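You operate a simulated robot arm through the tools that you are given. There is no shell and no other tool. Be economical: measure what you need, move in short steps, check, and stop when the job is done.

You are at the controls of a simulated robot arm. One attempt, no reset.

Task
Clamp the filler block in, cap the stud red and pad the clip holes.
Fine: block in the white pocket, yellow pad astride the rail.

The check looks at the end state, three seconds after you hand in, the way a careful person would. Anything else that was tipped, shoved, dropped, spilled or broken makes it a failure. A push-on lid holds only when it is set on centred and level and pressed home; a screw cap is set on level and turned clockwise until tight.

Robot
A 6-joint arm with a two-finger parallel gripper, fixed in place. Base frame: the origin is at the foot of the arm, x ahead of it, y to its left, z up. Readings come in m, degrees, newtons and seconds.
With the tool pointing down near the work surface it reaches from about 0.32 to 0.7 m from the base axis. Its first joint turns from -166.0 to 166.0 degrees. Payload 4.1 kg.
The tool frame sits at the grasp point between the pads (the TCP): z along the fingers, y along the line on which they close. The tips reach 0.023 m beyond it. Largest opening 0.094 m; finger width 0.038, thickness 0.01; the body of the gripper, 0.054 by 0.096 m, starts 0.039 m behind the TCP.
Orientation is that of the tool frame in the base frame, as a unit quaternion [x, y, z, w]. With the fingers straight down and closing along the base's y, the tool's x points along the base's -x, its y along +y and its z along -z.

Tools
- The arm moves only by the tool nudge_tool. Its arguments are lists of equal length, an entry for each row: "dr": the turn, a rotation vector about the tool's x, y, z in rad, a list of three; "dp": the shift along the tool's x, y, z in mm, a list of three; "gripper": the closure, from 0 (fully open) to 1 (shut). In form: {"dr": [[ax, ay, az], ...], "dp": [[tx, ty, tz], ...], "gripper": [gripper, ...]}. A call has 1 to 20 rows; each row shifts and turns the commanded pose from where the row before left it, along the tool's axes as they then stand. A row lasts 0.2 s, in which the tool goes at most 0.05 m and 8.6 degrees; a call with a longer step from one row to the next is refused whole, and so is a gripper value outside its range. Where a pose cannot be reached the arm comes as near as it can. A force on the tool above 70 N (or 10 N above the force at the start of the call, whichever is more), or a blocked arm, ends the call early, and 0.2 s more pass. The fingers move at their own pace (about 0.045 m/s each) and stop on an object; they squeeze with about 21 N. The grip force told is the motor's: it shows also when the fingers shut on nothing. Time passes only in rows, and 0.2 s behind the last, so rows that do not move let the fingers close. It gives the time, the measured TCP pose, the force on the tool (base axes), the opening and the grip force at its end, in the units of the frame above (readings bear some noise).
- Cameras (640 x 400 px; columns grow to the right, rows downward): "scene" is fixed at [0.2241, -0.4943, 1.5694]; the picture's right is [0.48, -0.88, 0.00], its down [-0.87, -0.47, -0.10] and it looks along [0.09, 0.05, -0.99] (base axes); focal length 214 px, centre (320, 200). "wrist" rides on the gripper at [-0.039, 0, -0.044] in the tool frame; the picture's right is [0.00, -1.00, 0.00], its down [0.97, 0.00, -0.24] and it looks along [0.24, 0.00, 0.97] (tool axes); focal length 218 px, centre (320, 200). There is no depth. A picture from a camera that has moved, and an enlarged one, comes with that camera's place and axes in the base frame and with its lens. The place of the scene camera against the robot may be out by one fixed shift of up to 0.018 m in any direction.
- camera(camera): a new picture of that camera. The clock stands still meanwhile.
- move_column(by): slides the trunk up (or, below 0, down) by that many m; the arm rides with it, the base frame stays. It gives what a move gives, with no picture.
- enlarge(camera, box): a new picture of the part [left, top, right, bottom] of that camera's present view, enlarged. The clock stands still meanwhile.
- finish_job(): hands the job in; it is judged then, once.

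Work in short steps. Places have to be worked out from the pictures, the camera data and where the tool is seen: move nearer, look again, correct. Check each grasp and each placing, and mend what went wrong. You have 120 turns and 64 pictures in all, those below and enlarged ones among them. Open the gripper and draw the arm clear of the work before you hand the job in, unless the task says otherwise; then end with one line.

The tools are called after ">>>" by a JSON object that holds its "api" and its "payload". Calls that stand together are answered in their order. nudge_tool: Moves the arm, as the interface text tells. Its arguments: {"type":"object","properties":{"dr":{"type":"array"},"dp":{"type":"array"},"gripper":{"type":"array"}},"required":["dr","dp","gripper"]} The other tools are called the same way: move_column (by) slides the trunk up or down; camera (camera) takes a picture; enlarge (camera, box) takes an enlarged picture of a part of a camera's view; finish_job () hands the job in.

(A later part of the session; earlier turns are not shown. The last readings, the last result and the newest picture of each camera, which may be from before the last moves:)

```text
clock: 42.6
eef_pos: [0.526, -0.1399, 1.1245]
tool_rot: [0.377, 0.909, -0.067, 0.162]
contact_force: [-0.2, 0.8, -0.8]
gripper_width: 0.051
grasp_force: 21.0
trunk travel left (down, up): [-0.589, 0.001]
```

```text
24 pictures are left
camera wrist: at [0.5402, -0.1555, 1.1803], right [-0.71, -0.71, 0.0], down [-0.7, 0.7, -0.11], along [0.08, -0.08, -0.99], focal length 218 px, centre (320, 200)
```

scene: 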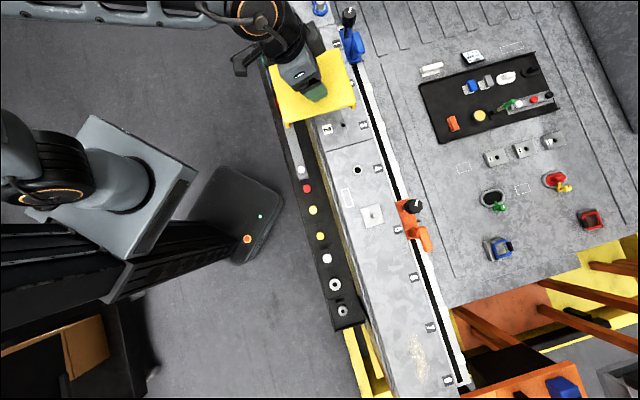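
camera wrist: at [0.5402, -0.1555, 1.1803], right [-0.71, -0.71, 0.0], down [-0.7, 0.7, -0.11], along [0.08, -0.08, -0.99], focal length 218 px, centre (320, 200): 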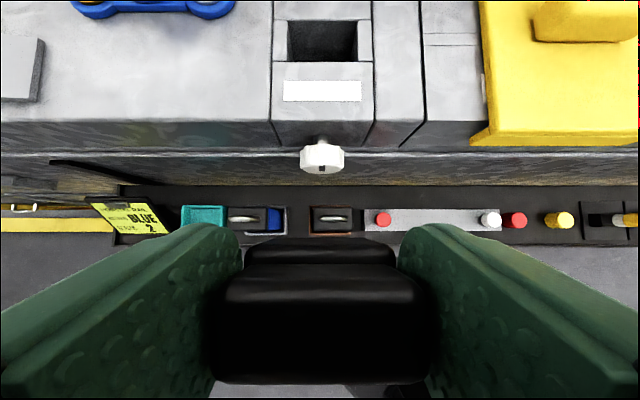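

Pocket centre ≈ n .6395, s .270 (56×37 mm). I move the block over it, staying about 1–2 cm above.

>>> {"api": "nudge_tool", "payload": {"dr": [[0, 0, 0], [0, 0, 0], [0, 0, 0], [0, 0, 0], [0, 0, 0], [0, 0, 0]], "dp": [[-40, -1, 14.6], [-40, -1, 14.6], [-40, -0.5, 14.6], [-36, 0, 18], [4.4, 0, 20], [0, 0, 0]], "gripper": [1, 1, 1, 1, 1, 1]}}

>>> {"api": "camera", "payload": {"camera": "wrist"}}

```text
clock: 44.0
eef_pos: [0.644, -0.2618, 1.1002]
tool_rot: [0.376, 0.91, -0.066, 0.161]
contact_force: [0.2, 0.5, 0.3]
gripper_width: 0.0512
grasp_force: 21.0
trunk travel left (down, up): [-0.589, 0.001]
```

```text
23 pictures are left
camera wrist: at [0.6587, -0.2758, 1.1568], right [-0.71, -0.71, 0.0], down [-0.7, 0.7, -0.11], along [0.08, -0.08, -0.99], focal length 218 px, centre (320, 200)
```

wrist: 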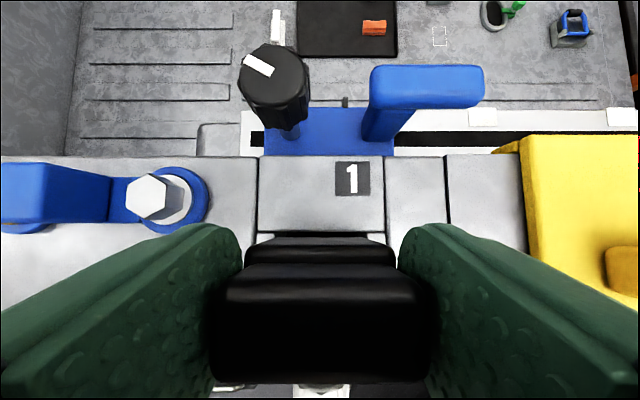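

Aligned within about a millimetre by estimate. I descend in small steps, watching force.

>>> {"api": "nudge_tool", "payload": {"dr": [[0, 0, 0], [0, 0, 0], [0, 0, 0], [0, 0, 0]], "dp": [[2.4, 0, 6.6], [2.4, 0, 6.6], [1.4, 0, 3.7], [0.7, 0, 1.9]], "gripper": [1, 1, 1, 1]}}

>>> {"api": "enlarge", "payload": {"camera": "wrist", "box": [230, 180, 410, 290]}}

```text
clock: 45.0
eef_pos: [0.6444, -0.2616, 1.0797]
tool_rot: [0.376, 0.91, -0.067, 0.161]
contact_force: [0.1, 0.1, -0.9]
gripper_width: 0.051
grasp_force: 20.9
trunk travel left (down, up): [-0.589, 0.001]
```

```text
3.56 times, centred on (320, 235) of wrist
camera zoom: at [0.6589, -0.2766, 1.1362], right [-0.71, -0.71, 0.0], down [-0.7, 0.7, -0.11], along [0.08, -0.08, -0.99], focal length 776 px, centre (320, 76)
```

zoom: 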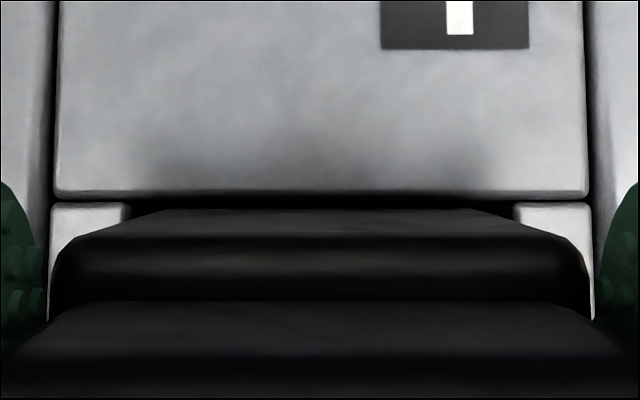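

The bottom edge lies inside the pocket opening with small gaps. I continue down.

>>> {"api": "nudge_tool", "payload": {"dr": [[0, 0, 0], [0, 0, 0], [0, 0, 0], [0, 0, 0]], "dp": [[1, 0, 2.8], [1, 0, 2.8], [1, 0, 2.8], [0, 0, 0]], "gripper": [1, 1, 1, 1]}}

>>> {"api": "enlarge", "payload": {"camera": "wrist", "box": [230, 180, 410, 290]}}

```text
clock: 46.0
eef_pos: [0.6437, -0.2625, 1.0714]
tool_rot: [0.377, 0.91, -0.067, 0.16]
contact_force: [1.1, 0.0, 0.1]
gripper_width: 0.0515
grasp_force: 20.6
trunk travel left (down, up): [-0.589, 0.001]
```

```text
3.56 times, centred on (320, 235) of wrist
camera zoom: at [0.6589, -0.2772, 1.1277], right [-0.71, -0.71, 0.0], down [-0.7, 0.7, -0.11], along [0.08, -0.08, -0.99], focal length 776 px, centre (320, 76)
```

zoom: 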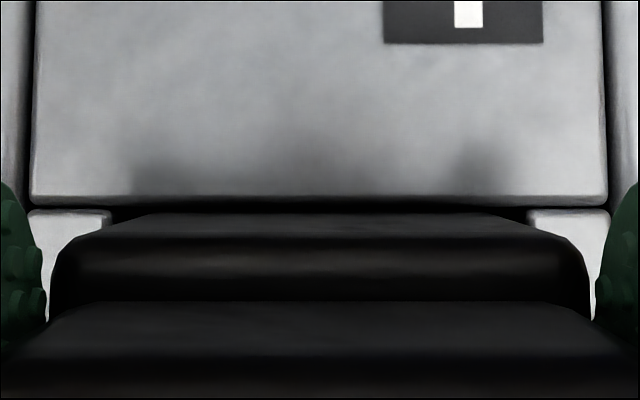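

>>> {"api": "nudge_tool", "payload": {"dr": [[0, 0, 0], [0, 0, 0], [0, 0, 0], [0, 0, 0], [0, 0, 0]], "dp": [[1, 0, 2.8], [1, 0, 2.8], [1, 0, 2.8], [1, 0, 2.8], [0, 0, 0]], "gripper": [1, 1, 1, 1, 1]}}

>>> {"api": "camera", "payload": {"camera": "wrist"}}

```text
clock: 47.2
eef_pos: [0.6439, -0.2604, 1.0583]
tool_rot: [0.377, 0.909, -0.067, 0.162]
contact_force: [1.2, -0.3, -0.6]
gripper_width: 0.0514
grasp_force: 20.6
trunk travel left (down, up): [-0.589, 0.001]
```

```text
20 pictures are left
camera wrist: at [0.6586, -0.276, 1.1146], right [-0.71, -0.71, 0.0], down [-0.7, 0.7, -0.11], along [0.08, -0.08, -0.99], focal length 218 px, centre (320, 200)
```

wrist: 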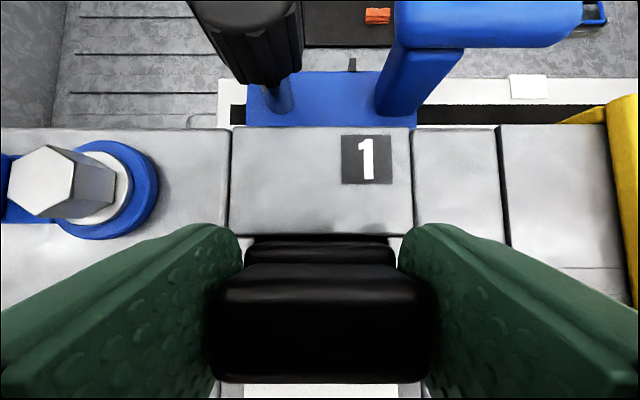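

>>> {"api": "nudge_tool", "payload": {"dr": [[0, 0, 0], [0, 0, 0], [0, 0, 0]], "dp": [[1, 0, 2.8], [0.9, 0, 2.4], [0, 0, 0]], "gripper": [1, 1, 1]}}

```text
clock: 48.0
eef_pos: [0.6431, -0.2618, 1.0537]
tool_rot: [0.377, 0.91, -0.067, 0.161]
contact_force: [0.2, 0.4, -0.2]
gripper_width: 0.0512
grasp_force: 20.8
trunk travel left (down, up): [-0.589, 0.001]
```

Block is ~30 mm into the pocket, no contact; tips near the fixture surface. I release it to settle, and retreat up.

>>> {"api": "nudge_tool", "payload": {"dr": [[0, 0, 0], [0, 0, 0], [0, 0, 0], [0, 0, 0], [0, 0, 0], [0, 0, 0]], "dp": [[0, 0, 0], [0, 0, 0], [0, 0, 0], [-5, 0, -14], [-12, 0, -33], [10, 0, -35]], "gripper": [0.3, 0.2, 0.2, 0.2, 0.2, 0.2]}}

>>> {"api": "camera", "payload": {"camera": "wrist"}}

```text
clock: 49.4
eef_pos: [0.6284, -0.2439, 1.1362]
tool_rot: [0.376, 0.91, -0.067, 0.161]
contact_force: [0.3, 0.8, 0.2]
gripper_width: 0.0752
grasp_force: 0.1
trunk travel left (down, up): [-0.589, 0.001]
```

```text
19 pictures are left
camera wrist: at [0.6432, -0.2589, 1.1926], right [-0.71, -0.71, 0.0], down [-0.7, 0.7, -0.11], along [0.08, -0.08, -0.99], focal length 218 px, centre (320, 200)
```

wrist: 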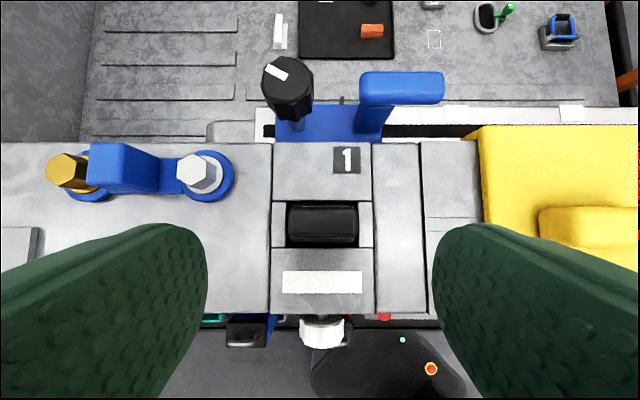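

Block sits properly in the pocket. Now the white clamp knob (≈ n .547, s .27, z ~1.0): I back off and turn the tool horizontal to face it.

>>> {"api": "nudge_tool", "payload": {"dr": [[0, 0, 0], [0, 0, 0], [0, 0, 0], [0, 0, 0], [0, 0, 0], [0, -0.122, 0], [0, -0.122, 0], [0, -0.122, 0], [0, -0.122, 0], [0, -0.122, 0], [0, -0.122, 0], [0, -0.122, 0], [0, -0.122, 0], [0, -0.122, 0], [0, -0.1228, 0], [0, 0, 0]], "dp": [[38, 0, -14], [38, 0, -14], [38, 0, -14], [38, 0, -14], [38, 0, -14], [0, 0, 0], [0, 0, 0], [0, 0, 0], [0, 0, 0], [0, 0, 0], [0, 0, 0], [0, 0, 0], [0, 0, 0], [0, 0, 0], [0, 0, 0], [0, 0, 0]], "gripper": [0, 0, 0, 0, 0, 0, 0, 0, 0, 0, 0, 0, 0, 0, 0, 0]}}

>>> {"api": "camera", "payload": {"camera": "wrist"}}

```text
clock: 52.8
eef_pos: [0.4847, -0.1023, 1.1335]
tool_rot: [0.271, 0.652, -0.271, 0.654]
contact_force: [-0.6, 0.3, -0.1]
gripper_width: 0.094
grasp_force: 0.0
trunk travel left (down, up): [-0.589, 0.001]
```

```text
18 pictures are left
camera wrist: at [0.4542, -0.0717, 1.1749], right [-0.71, -0.71, 0.0], down [-0.17, 0.17, -0.97], along [0.69, -0.69, -0.24], focal length 218 px, centre (320, 200)
```

wrist: 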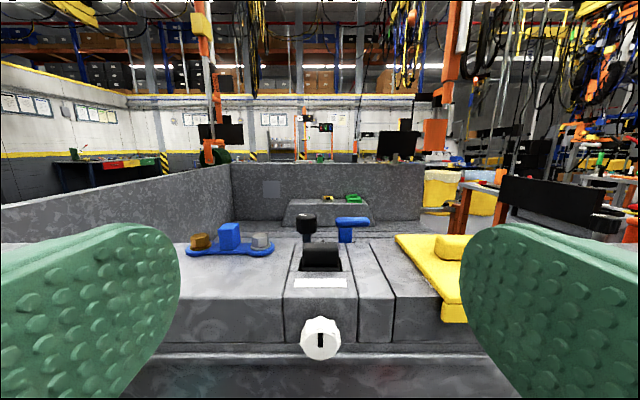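

>>> {"api": "enlarge", "payload": {"camera": "wrist", "box": [240, 230, 400, 390]}}

```text
2.50 times, centred on (320, 310) of wrist
camera zoom: at [0.4542, -0.0717, 1.1749], right [-0.71, -0.71, 0.0], down [-0.17, 0.17, -0.97], along [0.69, -0.69, -0.24], focal length 546 px, centre (320, -75)
```

zoom: 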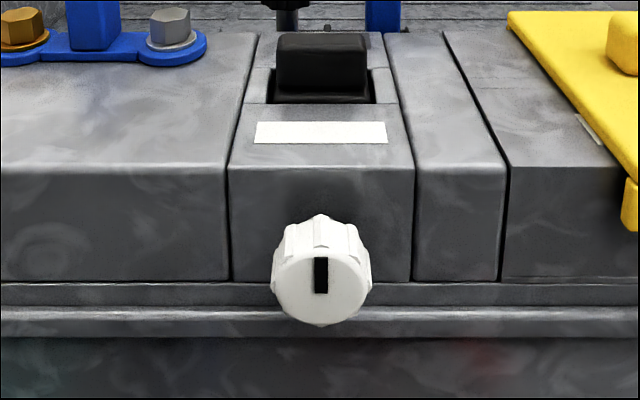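

The slot mark is vertical; knob about 37 mm. I lower to the knob's height and look again.

>>> {"api": "nudge_tool", "payload": {"dr": [[0, 0, 0], [0, 0, 0], [0, 0, 0], [0, 0, 0]], "dp": [[43, 0, 0], [43, 0, 0], [44, 0, 0], [0, 0, 0]], "gripper": [0, 0, 0, 0]}}

>>> {"api": "camera", "payload": {"camera": "wrist"}}

```text
clock: 53.8
eef_pos: [0.5165, -0.0945, 1.0302]
tool_rot: [0.268, 0.655, -0.275, 0.651]
contact_force: [0.1, -0.5, 0.8]
gripper_width: 0.094
grasp_force: 0.1
out of reach, approached as far as the arm can: row 2, 3
trunk travel left (down, up): [-0.589, 0.001]
```

```text
16 pictures are left
camera wrist: at [0.485, -0.0631, 1.07], right [-0.71, -0.7, 0.01], down [-0.18, 0.17, -0.97], along [0.68, -0.69, -0.24], focal length 218 px, centre (320, 200)
```

wrist: 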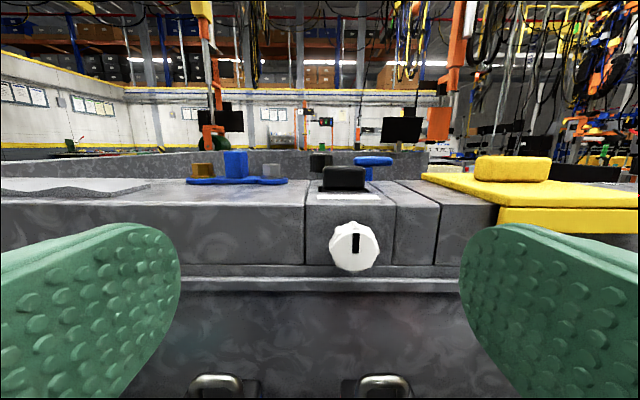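

Too low for the arm with the trunk this high; knob face works out at n≈.545, s≈.270, z≈.994. I go back up, then lower the trunk.

>>> {"api": "nudge_tool", "payload": {"dr": [[0, 0, 0], [0, 0, 0], [0, 0, 0]], "dp": [[-40, 0, -8], [-40, -10, -8], [-10, -10, 0]], "gripper": [0, 0, 0]}}

>>> {"api": "move_column", "payload": {"by": -0.14}}

```text
clock: 54.6
eef_pos: [0.4917, -0.0984, 1.121]
tool_rot: [0.271, 0.653, -0.27, 0.653]
contact_force: [-1.3, 0.7, 0.3]
gripper_width: 0.094
grasp_force: 0.0
trunk travel left (down, up): [-0.589, 0.001]
```

```text
clock: 56.3
eef_pos: [0.4919, -0.0985, 0.9815]
tool_rot: [0.271, 0.654, -0.27, 0.653]
contact_force: [0.1, 0.5, -0.2]
gripper_width: 0.0939
grasp_force: 0.1
trunk travel left (down, up): [-0.449, 0.141]
```

>>> {"api": "nudge_tool", "payload": {"dr": [[0, 0, 0], [0, 0, 0], [0, 0, 0], [0, 0, 0]], "dp": [[-6, -4, 10], [-6.5, -4, 30], [0, 0, 40], [0, 0, 0]], "gripper": [0, 0, 0, 0]}}

>>> {"api": "camera", "payload": {"camera": "wrist"}}

```text
clock: 57.3
eef_pos: [0.5431, -0.1601, 0.9955]
tool_rot: [0.271, 0.653, -0.271, 0.653]
contact_force: [0.0, -0.2, 0.0]
gripper_width: 0.094
grasp_force: 0.2
trunk travel left (down, up): [-0.449, 0.141]
```

```text
15 pictures are left
camera wrist: at [0.5116, -0.1296, 1.0349], right [-0.71, -0.71, 0.0], down [-0.17, 0.17, -0.97], along [0.69, -0.69, -0.24], focal length 218 px, centre (320, 200)
```

wrist: 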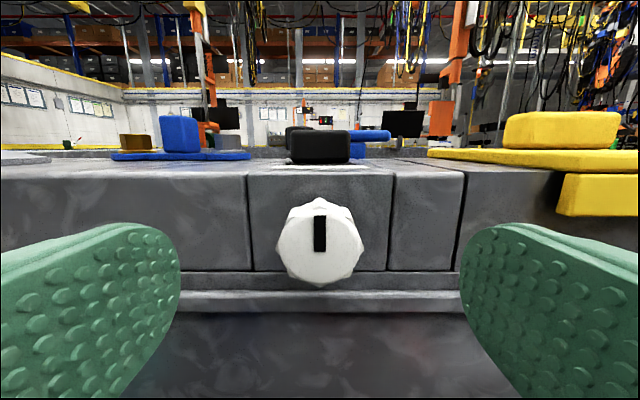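

Centred. I advance 42 mm, lower ~4 mm, and grip the knob.

>>> {"api": "nudge_tool", "payload": {"dr": [[0, 0, 0], [0, 0, 0], [0, 0, 0], [0, 0, 0], [0, 0, 0], [0, 0, 0], [0, 0, 0], [0, 0, 0]], "dp": [[4.5, 0, 15], [0, 0, 15], [0, 0, 12], [0, 0, 0], [0, 0, 0], [0, 0, 0], [0, 0, 0], [0, 0, 0]], "gripper": [0, 0, 0, 0, 1, 1, 1, 1]}}

>>> {"api": "camera", "payload": {"camera": "wrist"}}

```text
clock: 59.1
eef_pos: [0.5727, -0.191, 0.9887]
tool_rot: [0.271, 0.654, -0.27, 0.653]
contact_force: [2.4, 0.6, 0.2]
gripper_width: 0.0359
grasp_force: 36.1
trunk travel left (down, up): [-0.449, 0.141]
```

```text
14 pictures are left
camera wrist: at [0.541, -0.1589, 1.0291], right [-0.71, -0.71, 0.0], down [-0.17, 0.17, -0.97], along [0.69, -0.69, -0.24], focal length 218 px, centre (320, 200)
```

wrist: 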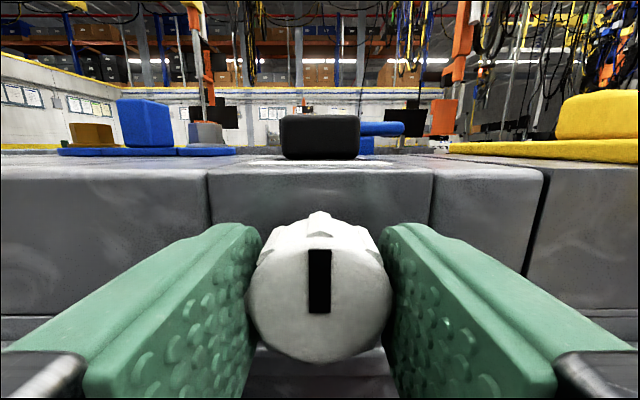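

Knob gripped. I turn clockwise in small steps.

>>> {"api": "nudge_tool", "payload": {"dr": [[0, 0, 0.13], [0, 0, 0.13], [0, 0, 0.13], [0, 0, 0.13], [0, 0, 0]], "dp": [[0, 0, 0], [0, 0, 0], [0, 0, 0], [0, 0, 0], [0, 0, 0]], "gripper": [1, 1, 1, 1, 1]}}

>>> {"api": "camera", "payload": {"camera": "wrist"}}

```text
clock: 59.8
eef_pos: [0.573, -0.1932, 0.9929]
tool_rot: [0.367, 0.618, -0.2, 0.666]
contact_force: [-24.8, -12.0, -0.2]
gripper_width: 0.0351
grasp_force: 44.6
out of reach, approached as far as the arm can: row 2, 3
trunk travel left (down, up): [-0.449, 0.141]
stopped in row 3: the force on the tool passed its limit (the readings are from after the stop); the commanded pose is now the measured one
```

```text
13 pictures are left
camera wrist: at [0.5377, -0.1673, 1.0347], right [-0.72, -0.65, -0.24], down [-0.01, 0.36, -0.93], along [0.69, -0.67, -0.27], focal length 218 px, centre (320, 200)
```

wrist: 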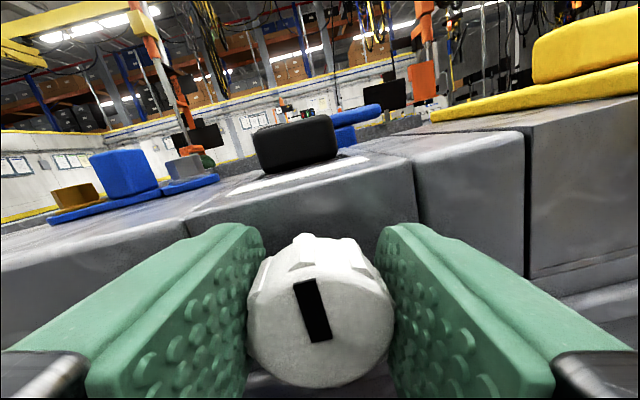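

The knob did not follow (mark still vertical in the world) and the arm hit its roll limit. I release, back off, and roll the other way first so the clockwise stroke goes through reachable range.

>>> {"api": "nudge_tool", "payload": {"dr": [[0, 0, 0], [0, 0, 0], [0, 0, 0], [0, 0, 0], [0, 0, -0.11], [0, 0, -0.13], [0, 0, -0.13], [0, 0, -0.13], [0, 0, -0.13], [0, 0, -0.13], [0, 0, -0.13], [0, 0, 0]], "dp": [[0, 0, 0], [0, 0, 0], [0, 0, -22], [0, 0, -25], [0, 0, 0], [0, 0, 0], [0, 0, 0], [0, 0, 0], [0, 0, 0], [0, 0, 0], [0, 0, 0], [0, 0, 0]], "gripper": [0, 0, 0, 0, 0, 0, 0, 0, 0, 0, 0, 0]}}

```text
clock: 62.4
eef_pos: [0.5469, -0.153, 0.9972]
tool_rot: [0.059, 0.717, -0.465, 0.516]
contact_force: [-0.1, 0.6, -0.2]
gripper_width: 0.0938
grasp_force: 0.1
out of reach, approached as far as the arm can: row 4
trunk travel left (down, up): [-0.449, 0.141]
```

I correct the small misalignment, centre on the knob axis, advance a bit less deep, and grip at this −37° roll.

>>> {"api": "nudge_tool", "payload": {"dr": [[-0.003, -0.046, 0], [0, 0, 0], [0, 0, 0], [0, 0, 0]], "dp": [[0, 0, 0], [10.7, -2.5, 0], [0, 0, 5], [0, 0, 0]], "gripper": [0, 0, 0, 0]}}

>>> {"api": "camera", "payload": {"camera": "wrist"}}

```text
clock: 63.4
eef_pos: [0.5461, -0.1638, 0.99]
tool_rot: [0.049, 0.705, -0.466, 0.533]
contact_force: [0.2, -0.1, 0.2]
gripper_width: 0.094
grasp_force: 0.1
trunk travel left (down, up): [-0.449, 0.141]
```

```text
12 pictures are left
camera wrist: at [0.5323, -0.1156, 1.0218], right [-0.56, -0.56, 0.6], down [-0.59, -0.24, -0.77], along [0.58, -0.79, -0.19], focal length 218 px, centre (320, 200)
```

wrist: 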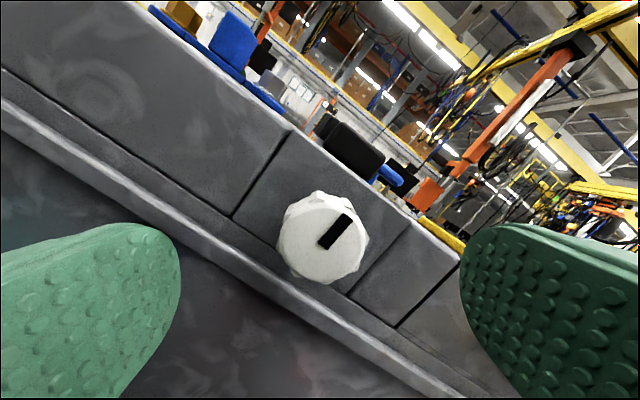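

Centred. I advance 31 mm, grip, and turn clockwise.

>>> {"api": "nudge_tool", "payload": {"dr": [[0, 0, 0], [0, 0, 0], [0, 0, 0], [0, 0, 0], [0, 0, 0], [0, 0, 0], [0, 0, 0], [0, 0, 0], [0, 0, 0.1], [0, 0, 0.1], [0, 0, 0.1], [0, 0, 0.1], [0, 0, 0]], "dp": [[0, 0, 11], [0, 0, 10], [0, 0, 11], [0, 0, 0], [0, 0, 0], [0, 0, 0], [0, 0, 0], [0, 0, 0], [0, 0, 0], [0, 0, 0], [0, 0, 0], [0, 0, 0], [0, 0, 0]], "gripper": [0, 0, 0, 0, 1, 1, 1, 1, 1, 1, 1, 1, 1]}}

>>> {"api": "camera", "payload": {"camera": "wrist"}}

```text
clock: 66.2
eef_pos: [0.5692, -0.1876, 0.9897]
tool_rot: [0.189, 0.682, -0.351, 0.614]
contact_force: [-0.5, -1.7, -3.2]
gripper_width: 0.0354
grasp_force: 45.1
trunk travel left (down, up): [-0.449, 0.141]
```

```text
11 pictures are left
camera wrist: at [0.5439, -0.1484, 1.0287], right [-0.69, -0.68, 0.24], down [-0.34, 0.0, -0.94], along [0.64, -0.73, -0.23], focal length 218 px, centre (320, 200)
```

wrist: 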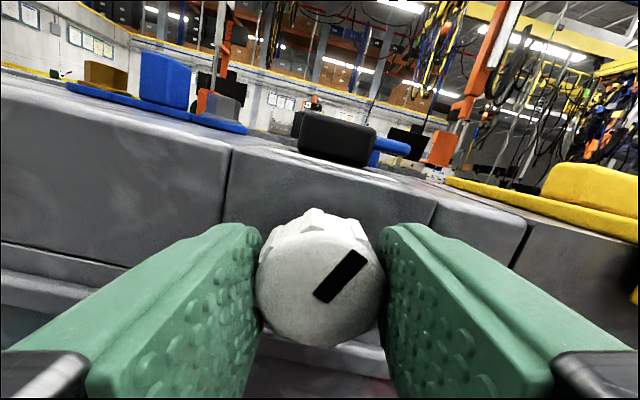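

The knob turns with the fingers (mark now ~28° clockwise). I continue.

>>> {"api": "nudge_tool", "payload": {"dr": [[0, 0, 0.1], [0, 0, 0.1], [0, 0, 0.1], [0, 0, 0]], "dp": [[0, 0, 0], [0, 0, 0], [0, 0, 0], [0, 0, 0]], "gripper": [1, 1, 1, 1]}}

```text
clock: 67.2
eef_pos: [0.5681, -0.1864, 0.9893]
tool_rot: [0.289, 0.646, -0.254, 0.659]
contact_force: [6.0, -4.3, -4.6]
gripper_width: 0.0352
grasp_force: 44.7
trunk travel left (down, up): [-0.449, 0.141]
```

Turned ~45° so far. I release, back off, roll back, regrip and turn on.

>>> {"api": "nudge_tool", "payload": {"dr": [[0, 0, 0], [0, 0, 0], [0, 0, 0], [0, 0, -0.13], [0, 0, -0.13], [0, 0, -0.13], [0, 0, -0.13], [0, 0, -0.13], [0, 0, -0.13], [0, 0, 0]], "dp": [[0, 0, 0], [0, 0, 0], [0, 0, -28], [0, 0, 0], [0, 0, 0], [0, 0, 0], [0, 0, 0], [0, 0, 0], [0, 0, 0], [0, 0, 0]], "gripper": [0, 0, 0, 0, 0, 0, 0, 0, 0, 0]}}

>>> {"api": "camera", "payload": {"camera": "wrist"}}

```text
clock: 69.3
eef_pos: [0.5479, -0.166, 0.9902]
tool_rot: [0.019, 0.707, -0.487, 0.512]
contact_force: [0.2, 0.9, -0.6]
gripper_width: 0.0938
grasp_force: 0.1
trunk travel left (down, up): [-0.449, 0.141]
```

```text
10 pictures are left
camera wrist: at [0.5355, -0.1165, 1.0204], right [-0.53, -0.53, 0.67], down [-0.63, -0.29, -0.72], along [0.57, -0.8, -0.18], focal length 218 px, centre (320, 200)
```

wrist: 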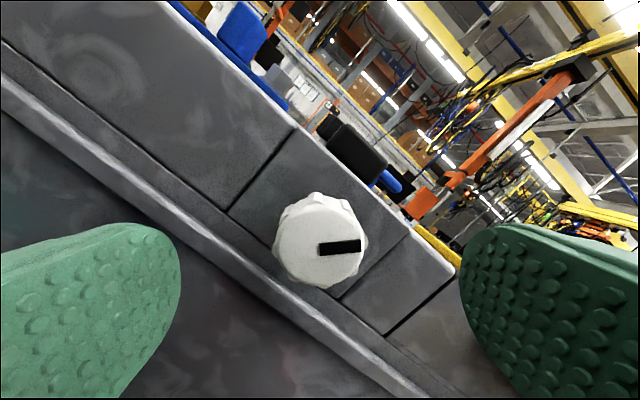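

Confirmed: mark at 45° clockwise. Second stroke, watching for tightness.

>>> {"api": "nudge_tool", "payload": {"dr": [[0, 0, 0], [0, 0, 0], [0, 0, 0], [0, 0, 0], [0, 0, 0], [0, 0, 0], [0, 0, 0], [0, 0, 0.1], [0, 0, 0.1], [0, 0, 0.1], [0, 0, 0.1], [0, 0, 0.1], [0, 0, 0.1], [0, 0, 0.1], [0, 0, 0.08], [0, 0, 0]], "dp": [[0, 0, 14], [0, 0, 14], [0, 0, 0], [0, 0, 0], [0, 0, 0], [0, 0, 0], [0, 0, 0], [0, 0, 0], [0, 0, 0], [0, 0, 0], [0, 0, 0], [0, 0, 0], [0, 0, 0], [0, 0, 0], [0, 0, 0], [0, 0, 0]], "gripper": [0, 0, 0, 1, 1, 1, 1, 1, 1, 1, 1, 1, 1, 1, 1, 1]}}

>>> {"api": "camera", "payload": {"camera": "wrist"}}

```text
clock: 72.8
eef_pos: [0.5675, -0.1849, 0.9911]
tool_rot: [0.289, 0.645, -0.254, 0.66]
contact_force: [-8.4, 0.7, 3.4]
gripper_width: 0.0356
grasp_force: 45.3
trunk travel left (down, up): [-0.449, 0.141]
```

```text
9 pictures are left
camera wrist: at [0.5346, -0.1553, 1.0305], right [-0.71, -0.7, -0.05], down [-0.13, 0.21, -0.97], along [0.69, -0.68, -0.24], focal length 218 px, centre (320, 200)
```

wrist: 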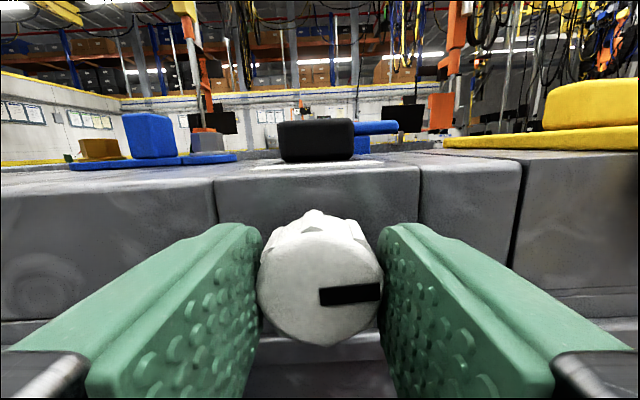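

Mark at ~90°. I take a third stroke to find whether there is a stop.

>>> {"api": "nudge_tool", "payload": {"dr": [[0, 0, 0], [0, 0, 0], [0, 0, 0], [0, 0, -0.13], [0, 0, -0.13], [0, 0, -0.13], [0, 0, -0.13], [0, 0, -0.13], [0, 0, -0.13], [0, 0, 0], [0, 0, 0], [0, 0, 0]], "dp": [[0, 0, 0], [0, 0, 0], [0, 0, -28], [0, 0, 0], [0, 0, 0], [0, 0, 0], [0, 0, 0], [0, 0, 0], [0, 0, 0], [0, 0, 14], [0, 0, 15], [0, 0, 0]], "gripper": [0, 0, 0, 0, 0, 0, 0, 0, 0, 0, 0, 0]}}

>>> {"api": "nudge_tool", "payload": {"dr": [[0, 0, 0], [0, 0, 0], [0, 0, 0], [0, 0, 0], [0, 0, 0.1], [0, 0, 0.1], [0, 0, 0.1], [0, 0, 0.1], [0, 0, 0.1], [0, 0, 0.1], [0, 0, 0.1], [0, 0, 0.08], [0, 0, 0]], "dp": [[0, 0, 0], [0, 0, 0], [0, 0, 0], [0, 0, 0], [0, 0, 0], [0, 0, 0], [0, 0, 0], [0, 0, 0], [0, 0, 0], [0, 0, 0], [0, 0, 0], [0, 0, 0], [0, 0, 0]], "gripper": [1, 1, 1, 1, 1, 1, 1, 1, 1, 1, 1, 1, 1]}}

>>> {"api": "camera", "payload": {"camera": "wrist"}}

```text
clock: 75.3
eef_pos: [0.5678, -0.1871, 0.9892]
tool_rot: [0.02, 0.707, -0.486, 0.514]
contact_force: [0.2, 0.6, 0.0]
gripper_width: 0.0938
grasp_force: 0.1
trunk travel left (down, up): [-0.449, 0.141]
```

```text
clock: 78.2
eef_pos: [0.5685, -0.1867, 0.9905]
tool_rot: [0.287, 0.645, -0.255, 0.66]
contact_force: [-3.6, -1.5, 2.5]
gripper_width: 0.0358
grasp_force: 44.7
trunk travel left (down, up): [-0.449, 0.141]
```

```text
8 pictures are left
camera wrist: at [0.5354, -0.1562, 1.0311], right [-0.71, -0.7, -0.05], down [-0.13, 0.21, -0.97], along [0.69, -0.68, -0.24], focal length 218 px, centre (320, 200)
```

wrist: 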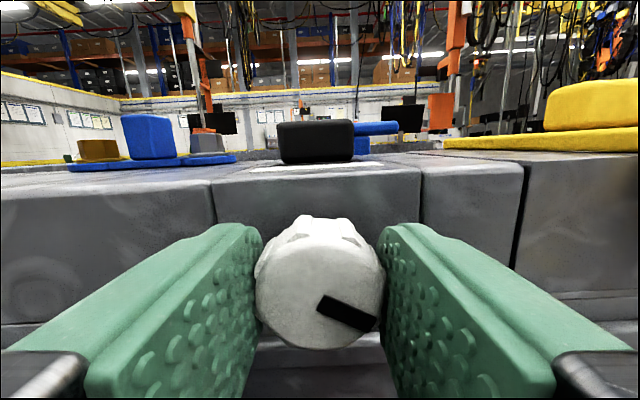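

It moved only ~22° of the 45° stroke, suggesting the stop. One more stroke to make sure it is tight.

>>> {"api": "nudge_tool", "payload": {"dr": [[0, 0, 0], [0, 0, 0], [0, 0, 0], [0, 0, -0.13], [0, 0, -0.13], [0, 0, -0.13], [0, 0, -0.13], [0, 0, -0.13], [0, 0, -0.13], [0, 0, 0], [0, 0, 0], [0, 0, 0]], "dp": [[0, 0, 0], [0, 0, 0], [0, 0, -28], [0, 0, 0], [0, 0, 0], [0, 0, 0], [0, 0, 0], [0, 0, 0], [0, 0, 0], [0, 0, 14], [0, 0, 15], [0, 0, 0]], "gripper": [0, 0, 0, 0, 0, 0, 0, 0, 0, 0, 0, 0]}}

>>> {"api": "nudge_tool", "payload": {"dr": [[0, 0, 0], [0, 0, 0], [0, 0, 0], [0, 0, 0], [0, 0, 0.1], [0, 0, 0.1], [0, 0, 0.1], [0, 0, 0.1], [0, 0, 0.1], [0, 0, 0.1], [0, 0, 0.1], [0, 0, 0.08], [0, 0, 0]], "dp": [[0, 0, 0], [0, 0, 0], [0, 0, 0], [0, 0, 0], [0, 0, 0], [0, 0, 0], [0, 0, 0], [0, 0, 0], [0, 0, 0], [0, 0, 0], [0, 0, 0], [0, 0, 0], [0, 0, 0]], "gripper": [1, 1, 1, 1, 1, 1, 1, 1, 1, 1, 1, 1, 1]}}

>>> {"api": "camera", "payload": {"camera": "wrist"}}

```text
clock: 80.8
eef_pos: [0.5696, -0.1878, 0.9894]
tool_rot: [0.02, 0.707, -0.486, 0.513]
contact_force: [0.1, -0.4, -0.5]
gripper_width: 0.094
grasp_force: 0.1
trunk travel left (down, up): [-0.449, 0.141]
```

```text
clock: 83.5
eef_pos: [0.5697, -0.1868, 0.9907]
tool_rot: [0.288, 0.646, -0.254, 0.66]
contact_force: [0.4, -1.7, 1.7]
gripper_width: 0.0362
grasp_force: 44.5
trunk travel left (down, up): [-0.449, 0.141]
```

```text
7 pictures are left
camera wrist: at [0.5367, -0.1573, 1.0302], right [-0.71, -0.7, -0.05], down [-0.13, 0.21, -0.97], along [0.69, -0.68, -0.24], focal length 218 px, centre (320, 200)
```

wrist: 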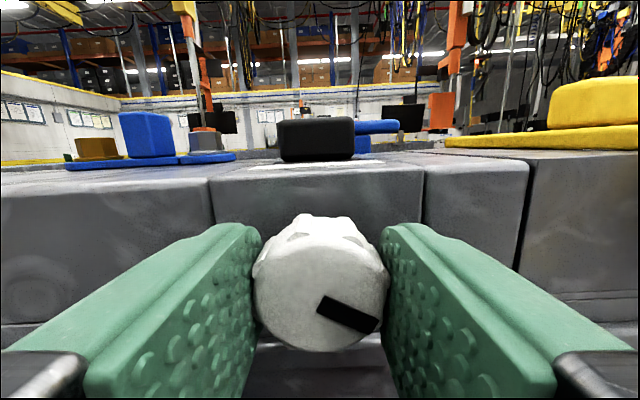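

The mark barely moved: the clamp is tight. I release, back off, rise and return to the down pose (0.35 tilt kept), heading for the loose red cap.

>>> {"api": "nudge_tool", "payload": {"dr": [[0, 0, 0], [0, 0, 0], [0, 0, 0], [0, 0, -0.05], [0, 0, 0], [0, 0, 0], [0, 0, 0], [0, 0, 0]], "dp": [[0, 0, 0], [0, 0, 0], [0, 0, -32], [0, 0, 0], [-40, 0, 0], [-40, 0, 0], [-40, 0, 0], [0, 0, 0]], "gripper": [0, 0, 0, 0, 0, 0, 0, 0]}}

>>> {"api": "nudge_tool", "payload": {"dr": [[0, 0.122, 0], [0, 0.122, 0], [0, 0.122, 0], [0, 0.122, 0], [0, 0.122, 0], [0, 0.122, 0], [0, 0.122, 0], [0, 0.122, 0], [0, 0.122, 0], [0, 0.1228, 0], [0, 0, 0]], "dp": [[0, 0, 0], [0, 0, 0], [0, 0, 0], [0, 0, 0], [0, 0, 0], [0, 0, 0], [0, 0, 0], [0, 0, 0], [0, 0, 0], [0, 0, 0], [0, 0, 0]], "gripper": [0, 0, 0, 0, 0, 0, 0, 0, 0, 0, 0]}}

```text
clock: 85.3
eef_pos: [0.5506, -0.1682, 1.109]
tool_rot: [0.271, 0.653, -0.271, 0.653]
contact_force: [0.3, -1.0, 1.0]
gripper_width: 0.094
grasp_force: 0.0
trunk travel left (down, up): [-0.449, 0.141]
```

```text
clock: 87.8
eef_pos: [0.548, -0.1646, 1.1097]
tool_rot: [0.377, 0.91, -0.066, 0.16]
contact_force: [-0.3, -0.4, -0.2]
gripper_width: 0.0938
grasp_force: 0.1
trunk travel left (down, up): [-0.449, 0.141]
```

>>> {"api": "nudge_tool", "payload": {"dr": [[0, 0, 0], [0, 0, 0], [0, 0, 0], [0, 0, 0], [0, 0, 0], [0, 0, 0], [0, 0, 0], [0, 0, 0], [0, 0, 0], [0, 0, 0], [0, 0, 0], [0, 0, 0], [0, 0, 0], [0, 0, 0]], "dp": [[6, -20, 0], [0, -43, 0], [0, -45, 0], [0, -45, 0], [0, -45, 0], [0, -45, 0], [0, -45, 0], [0, -35, 0], [0, -20, 0], [16, 0, 44], [16, 0, 44], [16, 0, 44], [15, 0, 43], [0, 0, 0]], "gripper": [0, 0, 0, 0, 0, 0, 0, 0, 0, 0, 0, 0, 0, 0.3]}}

>>> {"api": "camera", "payload": {"camera": "wrist"}}

```text
clock: 90.8
eef_pos: [0.3001, -0.4033, 0.9235]
tool_rot: [0.378, 0.909, -0.067, 0.161]
contact_force: [-0.1, 0.6, -0.5]
gripper_width: 0.0658
grasp_force: 0.0
trunk travel left (down, up): [-0.449, 0.141]
```

```text
6 pictures are left
camera wrist: at [0.3154, -0.4184, 0.9788], right [-0.71, -0.71, 0.0], down [-0.7, 0.7, -0.11], along [0.08, -0.08, -0.99], focal length 218 px, centre (320, 200)
```

wrist: 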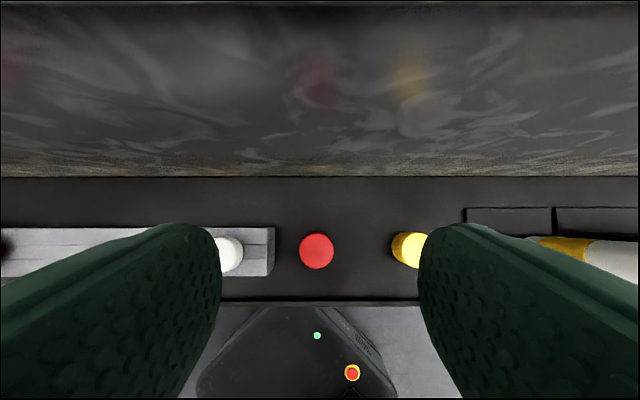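

Red cap at n≈.499, s≈-.0705. I descend and grip it.

>>> {"api": "nudge_tool", "payload": {"dr": [[0, 0, 0], [0, 0, 0], [0, 0, 0], [0, 0, 0], [0, 0, 0], [0, 0, 0], [0, 0, 0], [0, 0, 0]], "dp": [[9, 2.5, 33], [11, 0, 33], [11, 0, 24], [2, 0, 6], [0, 0, 0], [0, 0, 0], [0, 0, 0], [0, 0, 0]], "gripper": [0.3, 0.3, 0.3, 0.3, 0.3, 1, 1, 1]}}

```text
clock: 91.7
eef_pos: [0.306, -0.407, 0.8367]
tool_rot: [0.379, 0.906, -0.075, 0.174]
contact_force: [0.9, 1.1, 37.6]
gripper_width: 0.0666
grasp_force: 0.1
trunk travel left (down, up): [-0.449, 0.141]
stopped in row 4: the force on the tool passed its limit (the readings are from after the stop); the commanded pose is now the measured one
```

Touched something — the open finger came down on the end of the grey bar. I rise, correct orientation, narrow the opening and look.

>>> {"api": "nudge_tool", "payload": {"dr": [[0, 0, 0], [0, 0.031, 0], [0, 0, 0], [0, 0, 0]], "dp": [[-8, 0, -22], [4, 0, -2], [0, 0, 0], [0, 0, 0]], "gripper": [0.3, 0.6, 0.6, 0.6]}}

>>> {"api": "camera", "payload": {"camera": "wrist"}}

```text
clock: 92.7
eef_pos: [0.3021, -0.4033, 0.8547]
tool_rot: [0.379, 0.91, -0.066, 0.155]
contact_force: [-0.2, 0.3, 0.5]
gripper_width: 0.0373
grasp_force: 0.2
trunk travel left (down, up): [-0.449, 0.141]
```

```text
5 pictures are left
camera wrist: at [0.3176, -0.4193, 0.9102], right [-0.71, -0.7, 0.0], down [-0.7, 0.71, -0.09], along [0.07, -0.07, -1.0], focal length 218 px, centre (320, 200)
```

wrist: 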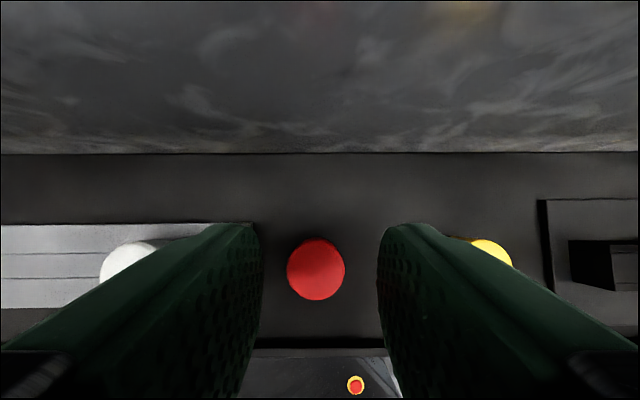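

Bar undisturbed. With a narrower opening I descend straight over the cap and close.

>>> {"api": "nudge_tool", "payload": {"dr": [[0, 0, 0], [0, 0, 0], [0, 0, 0], [0, 0, 0], [0, 0, 0], [0, 0, 0], [0, 0, 0]], "dp": [[0, 0.6, 0], [4, 0, 11], [4, 0, 11], [3, 0, 8], [0, 0, 0], [0, 0, 0], [0, 0, 0]], "gripper": [0.64, 0.64, 0.64, 0.64, 0.64, 1, 1]}}

```text
clock: 94.3
eef_pos: [0.3005, -0.403, 0.823]
tool_rot: [0.379, 0.91, -0.065, 0.156]
contact_force: [-0.4, -0.3, -0.2]
gripper_width: 0.0249
grasp_force: 20.9
trunk travel left (down, up): [-0.449, 0.141]
```

Gripped, but only with ~5 mm overlap. I reopen slightly, go 6 mm lower and regrip.

>>> {"api": "nudge_tool", "payload": {"dr": [[0, 0, 0], [0, 0, 0], [0, 0, 0], [0, 0, 0], [0, 0, 0], [0, 0, 0], [0, 0, 0]], "dp": [[0, 0, 0], [1, 0, 2.8], [1, 0, 2.8], [0, 0, 0], [0, 0, 0], [0, 0, 0], [0, 0, 0]], "gripper": [0.66, 0.66, 0.66, 0.66, 1, 1, 1]}}

```text
clock: 95.9
eef_pos: [0.3024, -0.4006, 0.8173]
tool_rot: [0.379, 0.91, -0.066, 0.155]
contact_force: [0.1, 0.6, 0.5]
gripper_width: 0.0262
grasp_force: 21.2
trunk travel left (down, up): [-0.449, 0.141]
```

Good grip. I lift, then raise the trunk back to the top for reach to the stud.

>>> {"api": "nudge_tool", "payload": {"dr": [[0, 0, 0], [0, 0, 0], [0, 0, 0], [0, 0, 0], [0, 0, 0]], "dp": [[-7, 0, -20], [-13, 0, -38], [-15, 0, -42], [-16, 0, -46], [0, 0, 0]], "gripper": [1, 1, 1, 1, 1]}}

>>> {"api": "move_column", "payload": {"by": 0.14}}

```text
clock: 97.1
eef_pos: [0.303, -0.4008, 0.9713]
tool_rot: [0.379, 0.91, -0.066, 0.154]
contact_force: [0.3, 0.1, 1.0]
gripper_width: 0.0259
grasp_force: 21.6
trunk travel left (down, up): [-0.449, 0.141]
```

```text
clock: 98.8
eef_pos: [0.3036, -0.4006, 1.1111]
tool_rot: [0.379, 0.91, -0.065, 0.155]
contact_force: [-0.2, -0.7, 0.4]
gripper_width: 0.026
grasp_force: 21.0
trunk travel left (down, up): [-0.589, 0.001]
```

Stud is estimated at n=.6367, s=-.2205, tip z≈1.051. I approach to a spot short of it and look at cap and stud together.

>>> {"api": "nudge_tool", "payload": {"dr": [[0, 0, 0], [0, 0, 0], [0, 0, 0], [0, 0, 0], [0, 0, 0]], "dp": [[-10, -42, 3.5], [-20, -40, 7], [-20, -40, 7], [-22, -30, 8], [0, 0, 0]], "gripper": [1, 1, 1, 1, 1]}}

>>> {"api": "camera", "payload": {"camera": "wrist"}}

```text
clock: 100.0
eef_pos: [0.2461, -0.5629, 1.1077]
tool_rot: [0.378, 0.91, -0.065, 0.155]
contact_force: [-0.5, -0.2, 0.2]
gripper_width: 0.0261
grasp_force: 21.2
trunk travel left (down, up): [-0.589, 0.001]
```

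```text
4 pictures are left
camera wrist: at [0.2616, -0.5791, 1.1641], right [-0.71, -0.7, 0.0], down [-0.7, 0.71, -0.09], along [0.07, -0.07, -1.0], focal length 218 px, centre (320, 200)
```

wrist: 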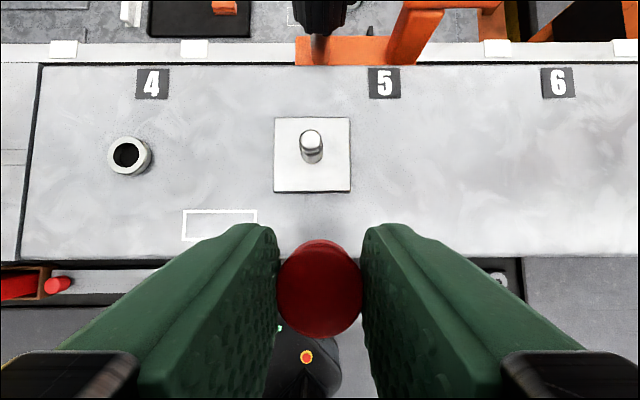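

Cap is level with known offset; stud at n≈.638, s≈-.2197. I shift by +64.5 mm in n, +4.5 mm in s and come to just above the stud tip.

>>> {"api": "nudge_tool", "payload": {"dr": [[0, 0, 0], [0, 0, 0], [0, 0, 0], [0, 0, 0], [0, 0, 0]], "dp": [[-30, 2, 10.7], [-30.9, 2.5, 10.7], [3.3, 0, 9.5], [2.3, 0, 6.6], [0, 0, 0]], "gripper": [1, 1, 1, 1, 1]}}

```text
clock: 101.2
eef_pos: [0.2966, -0.604, 1.0913]
tool_rot: [0.379, 0.91, -0.065, 0.154]
contact_force: [1.5, 0.1, 0.3]
gripper_width: 0.0262
grasp_force: 20.8
trunk travel left (down, up): [-0.589, 0.001]
```

>>> {"api": "nudge_tool", "payload": {"dr": [[0, 0, 0], [0, 0, 0], [0, 0, 0], [0, 0, 0], [0, 0, 0]], "dp": [[0.8, 0, 2.3], [0.8, 0, 2.3], [0.8, 0, 2.3], [0.7, 0, 1.9], [0, 0, 0]], "gripper": [1, 1, 1, 1, 1]}}

>>> {"api": "enlarge", "payload": {"camera": "wrist", "box": [240, 160, 400, 320]}}

```text
clock: 102.3
eef_pos: [0.2963, -0.6058, 1.0834]
tool_rot: [0.379, 0.91, -0.066, 0.155]
contact_force: [-0.9, -0.4, -0.1]
gripper_width: 0.0259
grasp_force: 21.1
trunk travel left (down, up): [-0.589, 0.001]
```

```text
2.50 times, centred on (320, 240) of wrist
camera zoom: at [0.3127, -0.6206, 1.14], right [-0.71, -0.7, 0.0], down [-0.7, 0.71, -0.1], along [0.07, -0.07, -1.0], focal length 546 px, centre (320, 100)
```

zoom: 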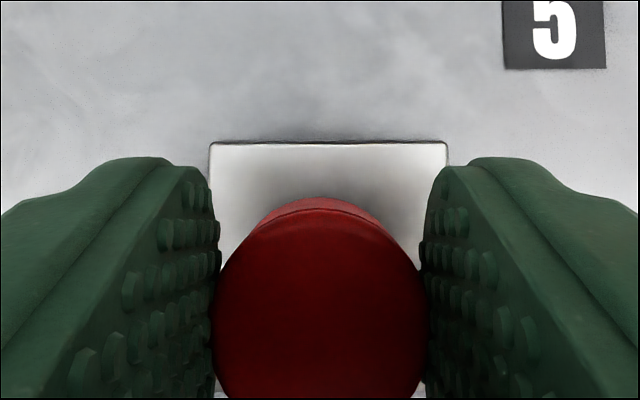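

The close view shows the cap ≈1.8 mm too far in +s and ≈1.6 mm in +n relative to the plate centre. I correct this and come down gently until contact.

>>> {"api": "nudge_tool", "payload": {"dr": [[0, 0, 0], [0, 0, 0], [0, 0, 0], [0, 0, 0], [0, 0, 0], [0, 0, 0], [0, 0, 0]], "dp": [[-1, 0, -2.8], [1.5, -1.8, -0.5], [0, 0, 0], [0.7, 0, 1.9], [0.7, 0, 1.9], [0.7, 0, 1.9], [0, 0, 0]], "gripper": [1, 1, 1, 1, 1, 1, 1]}}

```text
clock: 104.0
eef_pos: [0.2951, -0.6057, 1.0815]
tool_rot: [0.379, 0.91, -0.065, 0.154]
contact_force: [0.2, -0.3, 0.4]
gripper_width: 0.026
grasp_force: 21.3
trunk travel left (down, up): [-0.589, 0.001]
```

>>> {"api": "nudge_tool", "payload": {"dr": [[0, 0, 0], [0, 0, 0], [0, 0, 0]], "dp": [[0.7, 0, 1.9], [0.7, 0, 1.9], [0, 0, 0]], "gripper": [1, 1, 1]}}

```text
clock: 104.8
eef_pos: [0.2945, -0.605, 1.0769]
tool_rot: [0.378, 0.91, -0.066, 0.155]
contact_force: [0.7, 0.1, -0.3]
gripper_width: 0.0262
grasp_force: 20.3
trunk travel left (down, up): [-0.589, 0.001]
```

>>> {"api": "nudge_tool", "payload": {"dr": [[0, 0, 0], [0, 0, 0], [0, 0, 0]], "dp": [[0.7, 0, 1.9], [0.7, 0, 1.9], [0, 0, 0]], "gripper": [1, 1, 1]}}

```text
clock: 105.5
eef_pos: [0.2943, -0.6041, 1.073]
tool_rot: [0.378, 0.91, -0.065, 0.156]
contact_force: [0.1, 0.1, -0.9]
gripper_width: 0.0263
grasp_force: 21.0
trunk travel left (down, up): [-0.589, 0.001]
```

No force with the cap already below the stud tip level, so it appears to be sleeving on. I continue.

>>> {"api": "nudge_tool", "payload": {"dr": [[0, 0, 0], [0, 0, 0], [0, 0, 0], [0, 0, 0]], "dp": [[0.7, 0, 1.9], [0.7, 0, 1.9], [0.7, 0, 1.9], [0, 0, 0]], "gripper": [1, 1, 1, 1]}}

```text
clock: 106.5
eef_pos: [0.2937, -0.6039, 1.0692]
tool_rot: [0.379, 0.91, -0.067, 0.155]
contact_force: [-0.3, -0.3, 0.1]
gripper_width: 0.0259
grasp_force: 20.6
trunk travel left (down, up): [-0.589, 0.001]
```

>>> {"api": "nudge_tool", "payload": {"dr": [[0, 0, 0], [0, 0, 0], [0, 0, 0]], "dp": [[0.7, 0, 1.9], [0.7, 0, 1.9], [0, 0, 0]], "gripper": [1, 1, 1]}}

```text
clock: 107.3
eef_pos: [0.2935, -0.6048, 1.0653]
tool_rot: [0.379, 0.91, -0.068, 0.156]
contact_force: [3.4, -3.6, 13.7]
gripper_width: 0.0258
grasp_force: 21.0
trunk travel left (down, up): [-0.589, 0.001]
```

Contact at 14 N. I press further home.

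>>> {"api": "nudge_tool", "payload": {"dr": [[0, 0, 0], [0, 0, 0], [0, 0, 0]], "dp": [[0.5, 0, 1.4], [0.5, 0, 1.4], [0, 0, 0]], "gripper": [1, 1, 1]}}

>>> {"api": "enlarge", "payload": {"camera": "wrist", "box": [230, 170, 410, 330]}}

```text
clock: 108.2
eef_pos: [0.2923, -0.6044, 1.06]
tool_rot: [0.379, 0.91, -0.067, 0.156]
contact_force: [1.7, -2.6, 15.1]
gripper_width: 0.0261
grasp_force: 21.3
trunk travel left (down, up): [-0.589, 0.001]
```

```text
2.50 times, centred on (320, 250) of wrist
camera zoom: at [0.3093, -0.6196, 1.116], right [-0.71, -0.7, 0.0], down [-0.7, 0.71, -0.1], along [0.07, -0.07, -1.0], focal length 546 px, centre (320, 75)
```

zoom: 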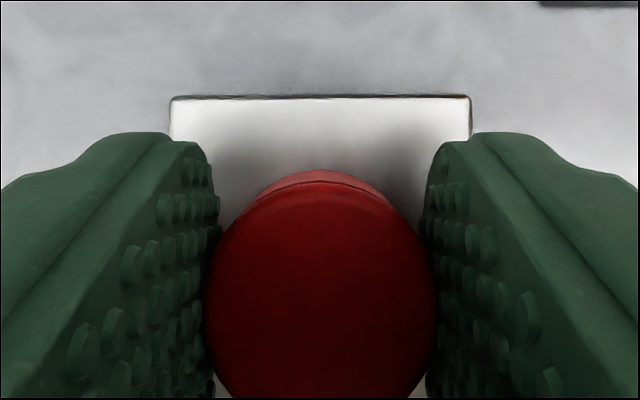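

The cap stayed put while the fingers slipped ~5 mm down it, so it sits near the plate. I release, shut the fingers, and press on its centre from the top to make sure it is home.

>>> {"api": "nudge_tool", "payload": {"dr": [[0, 0, 0], [0, 0, 0], [0, 0, 0], [0, 0, 0], [0, 0, 0], [0, 0, 0], [0, 0, 0], [0, 0, 0]], "dp": [[0, 0, 0], [0, 0, 0], [-5.8, 0, -16.5], [-5.8, 0, -16.5], [-11, 0, 3.9], [0, 0, 0], [0, 0, 0], [3.3, 0, 9.4]], "gripper": [0.55, 0.55, 0.55, 0.55, 1, 1, 1, 1]}}

```text
clock: 110.0
eef_pos: [0.3015, -0.6141, 1.084]
tool_rot: [0.38, 0.91, -0.065, 0.154]
contact_force: [-0.2, 0.2, -0.5]
gripper_width: 0.0
grasp_force: 20.9
trunk travel left (down, up): [-0.589, 0.001]
```

>>> {"api": "nudge_tool", "payload": {"dr": [[0, 0, 0], [0, 0, 0], [0, 0, 0], [0, 0, 0]], "dp": [[0.7, 0, 1.9], [0.7, 0, 1.9], [0.4, 0, 1], [0, 0, 0]], "gripper": [1, 1, 1, 1]}}

```text
clock: 111.0
eef_pos: [0.303, -0.6127, 1.0786]
tool_rot: [0.379, 0.91, -0.066, 0.154]
contact_force: [0.4, 0.3, 0.4]
gripper_width: 0.0
grasp_force: 21.0
trunk travel left (down, up): [-0.589, 0.001]
```

>>> {"api": "nudge_tool", "payload": {"dr": [[0, 0, 0], [0, 0, 0], [0, 0, 0]], "dp": [[0.7, 0, 1.9], [0.7, 0, 1.9], [0, 0, 0]], "gripper": [1, 1, 1]}}

```text
clock: 111.8
eef_pos: [0.3021, -0.612, 1.0784]
tool_rot: [0.379, 0.909, -0.068, 0.156]
contact_force: [-0.2, -3.2, 15.3]
gripper_width: 0.0002
grasp_force: 20.6
trunk travel left (down, up): [-0.589, 0.001]
```

Contact on the cap top at ~1.05. I press harder in small steps.

>>> {"api": "nudge_tool", "payload": {"dr": [[0, 0, 0], [0, 0, 0], [0, 0, 0], [0, 0, 0]], "dp": [[0.7, 0, 1.9], [0.7, 0, 1.9], [0.4, 0, 1.0], [0, 0, 0]], "gripper": [1, 1, 1, 1]}}

```text
clock: 112.8
eef_pos: [0.3024, -0.6127, 1.0783]
tool_rot: [0.379, 0.909, -0.071, 0.16]
contact_force: [2.9, -9.0, 37.4]
gripper_width: 0.0002
grasp_force: 20.7
trunk travel left (down, up): [-0.589, 0.001]
```

>>> {"api": "nudge_tool", "payload": {"dr": [[0, 0, 0], [0, 0, 0], [0, 0, 0]], "dp": [[0.7, 0, 2], [0.6, 0, 1.7], [0, 0, 0]], "gripper": [1, 1, 1]}}

```text
clock: 113.5
eef_pos: [0.3021, -0.6124, 1.0782]
tool_rot: [0.377, 0.909, -0.072, 0.162]
contact_force: [3.5, -7.7, 48.6]
gripper_width: 0.0
grasp_force: 21.1
trunk travel left (down, up): [-0.589, 0.001]
```

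A hard stop at 49 N with no further travel. I retreat and look obliquely at the cap.

>>> {"api": "nudge_tool", "payload": {"dr": [[0, 0, 0], [0, 0, 0], [0, 0, 0], [0, 0, 0], [0, -0.125, 0], [0, -0.125, 0], [0, -0.125, 0], [0, -0.125, 0], [0, 0, 0]], "dp": [[-5, 0, -15], [-5, 0, -15], [35, 0, -25], [40, 0, -20], [40, 0, -15], [0, 0, 0], [0, 0, 0], [0, 0, 0], [0, 0, 0]], "gripper": [0.5, 0, 0, 0, 0, 0, 0, 0, 0]}}

>>> {"api": "enlarge", "payload": {"camera": "wrist", "box": [180, 80, 460, 280]}}

```text
clock: 115.5
eef_pos: [0.2116, -0.522, 1.1172]
tool_rot: [0.35, 0.844, -0.157, 0.375]
contact_force: [0.1, -1.1, -1.2]
gripper_width: 0.0941
grasp_force: 0.2
trunk travel left (down, up): [-0.589, 0.001]
```

```text
2.00 times, centred on (320, 180) of wrist
camera zoom: at [0.207, -0.5164, 1.1774], right [-0.71, -0.7, 0.0], down [-0.58, 0.59, -0.56], along [0.39, -0.4, -0.83], focal length 436 px, centre (320, 240)
```

zoom: 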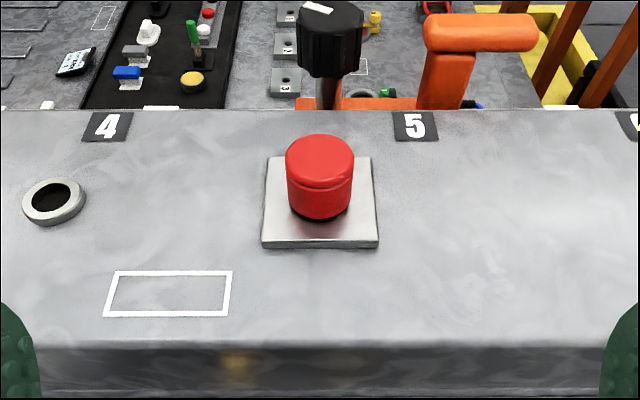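

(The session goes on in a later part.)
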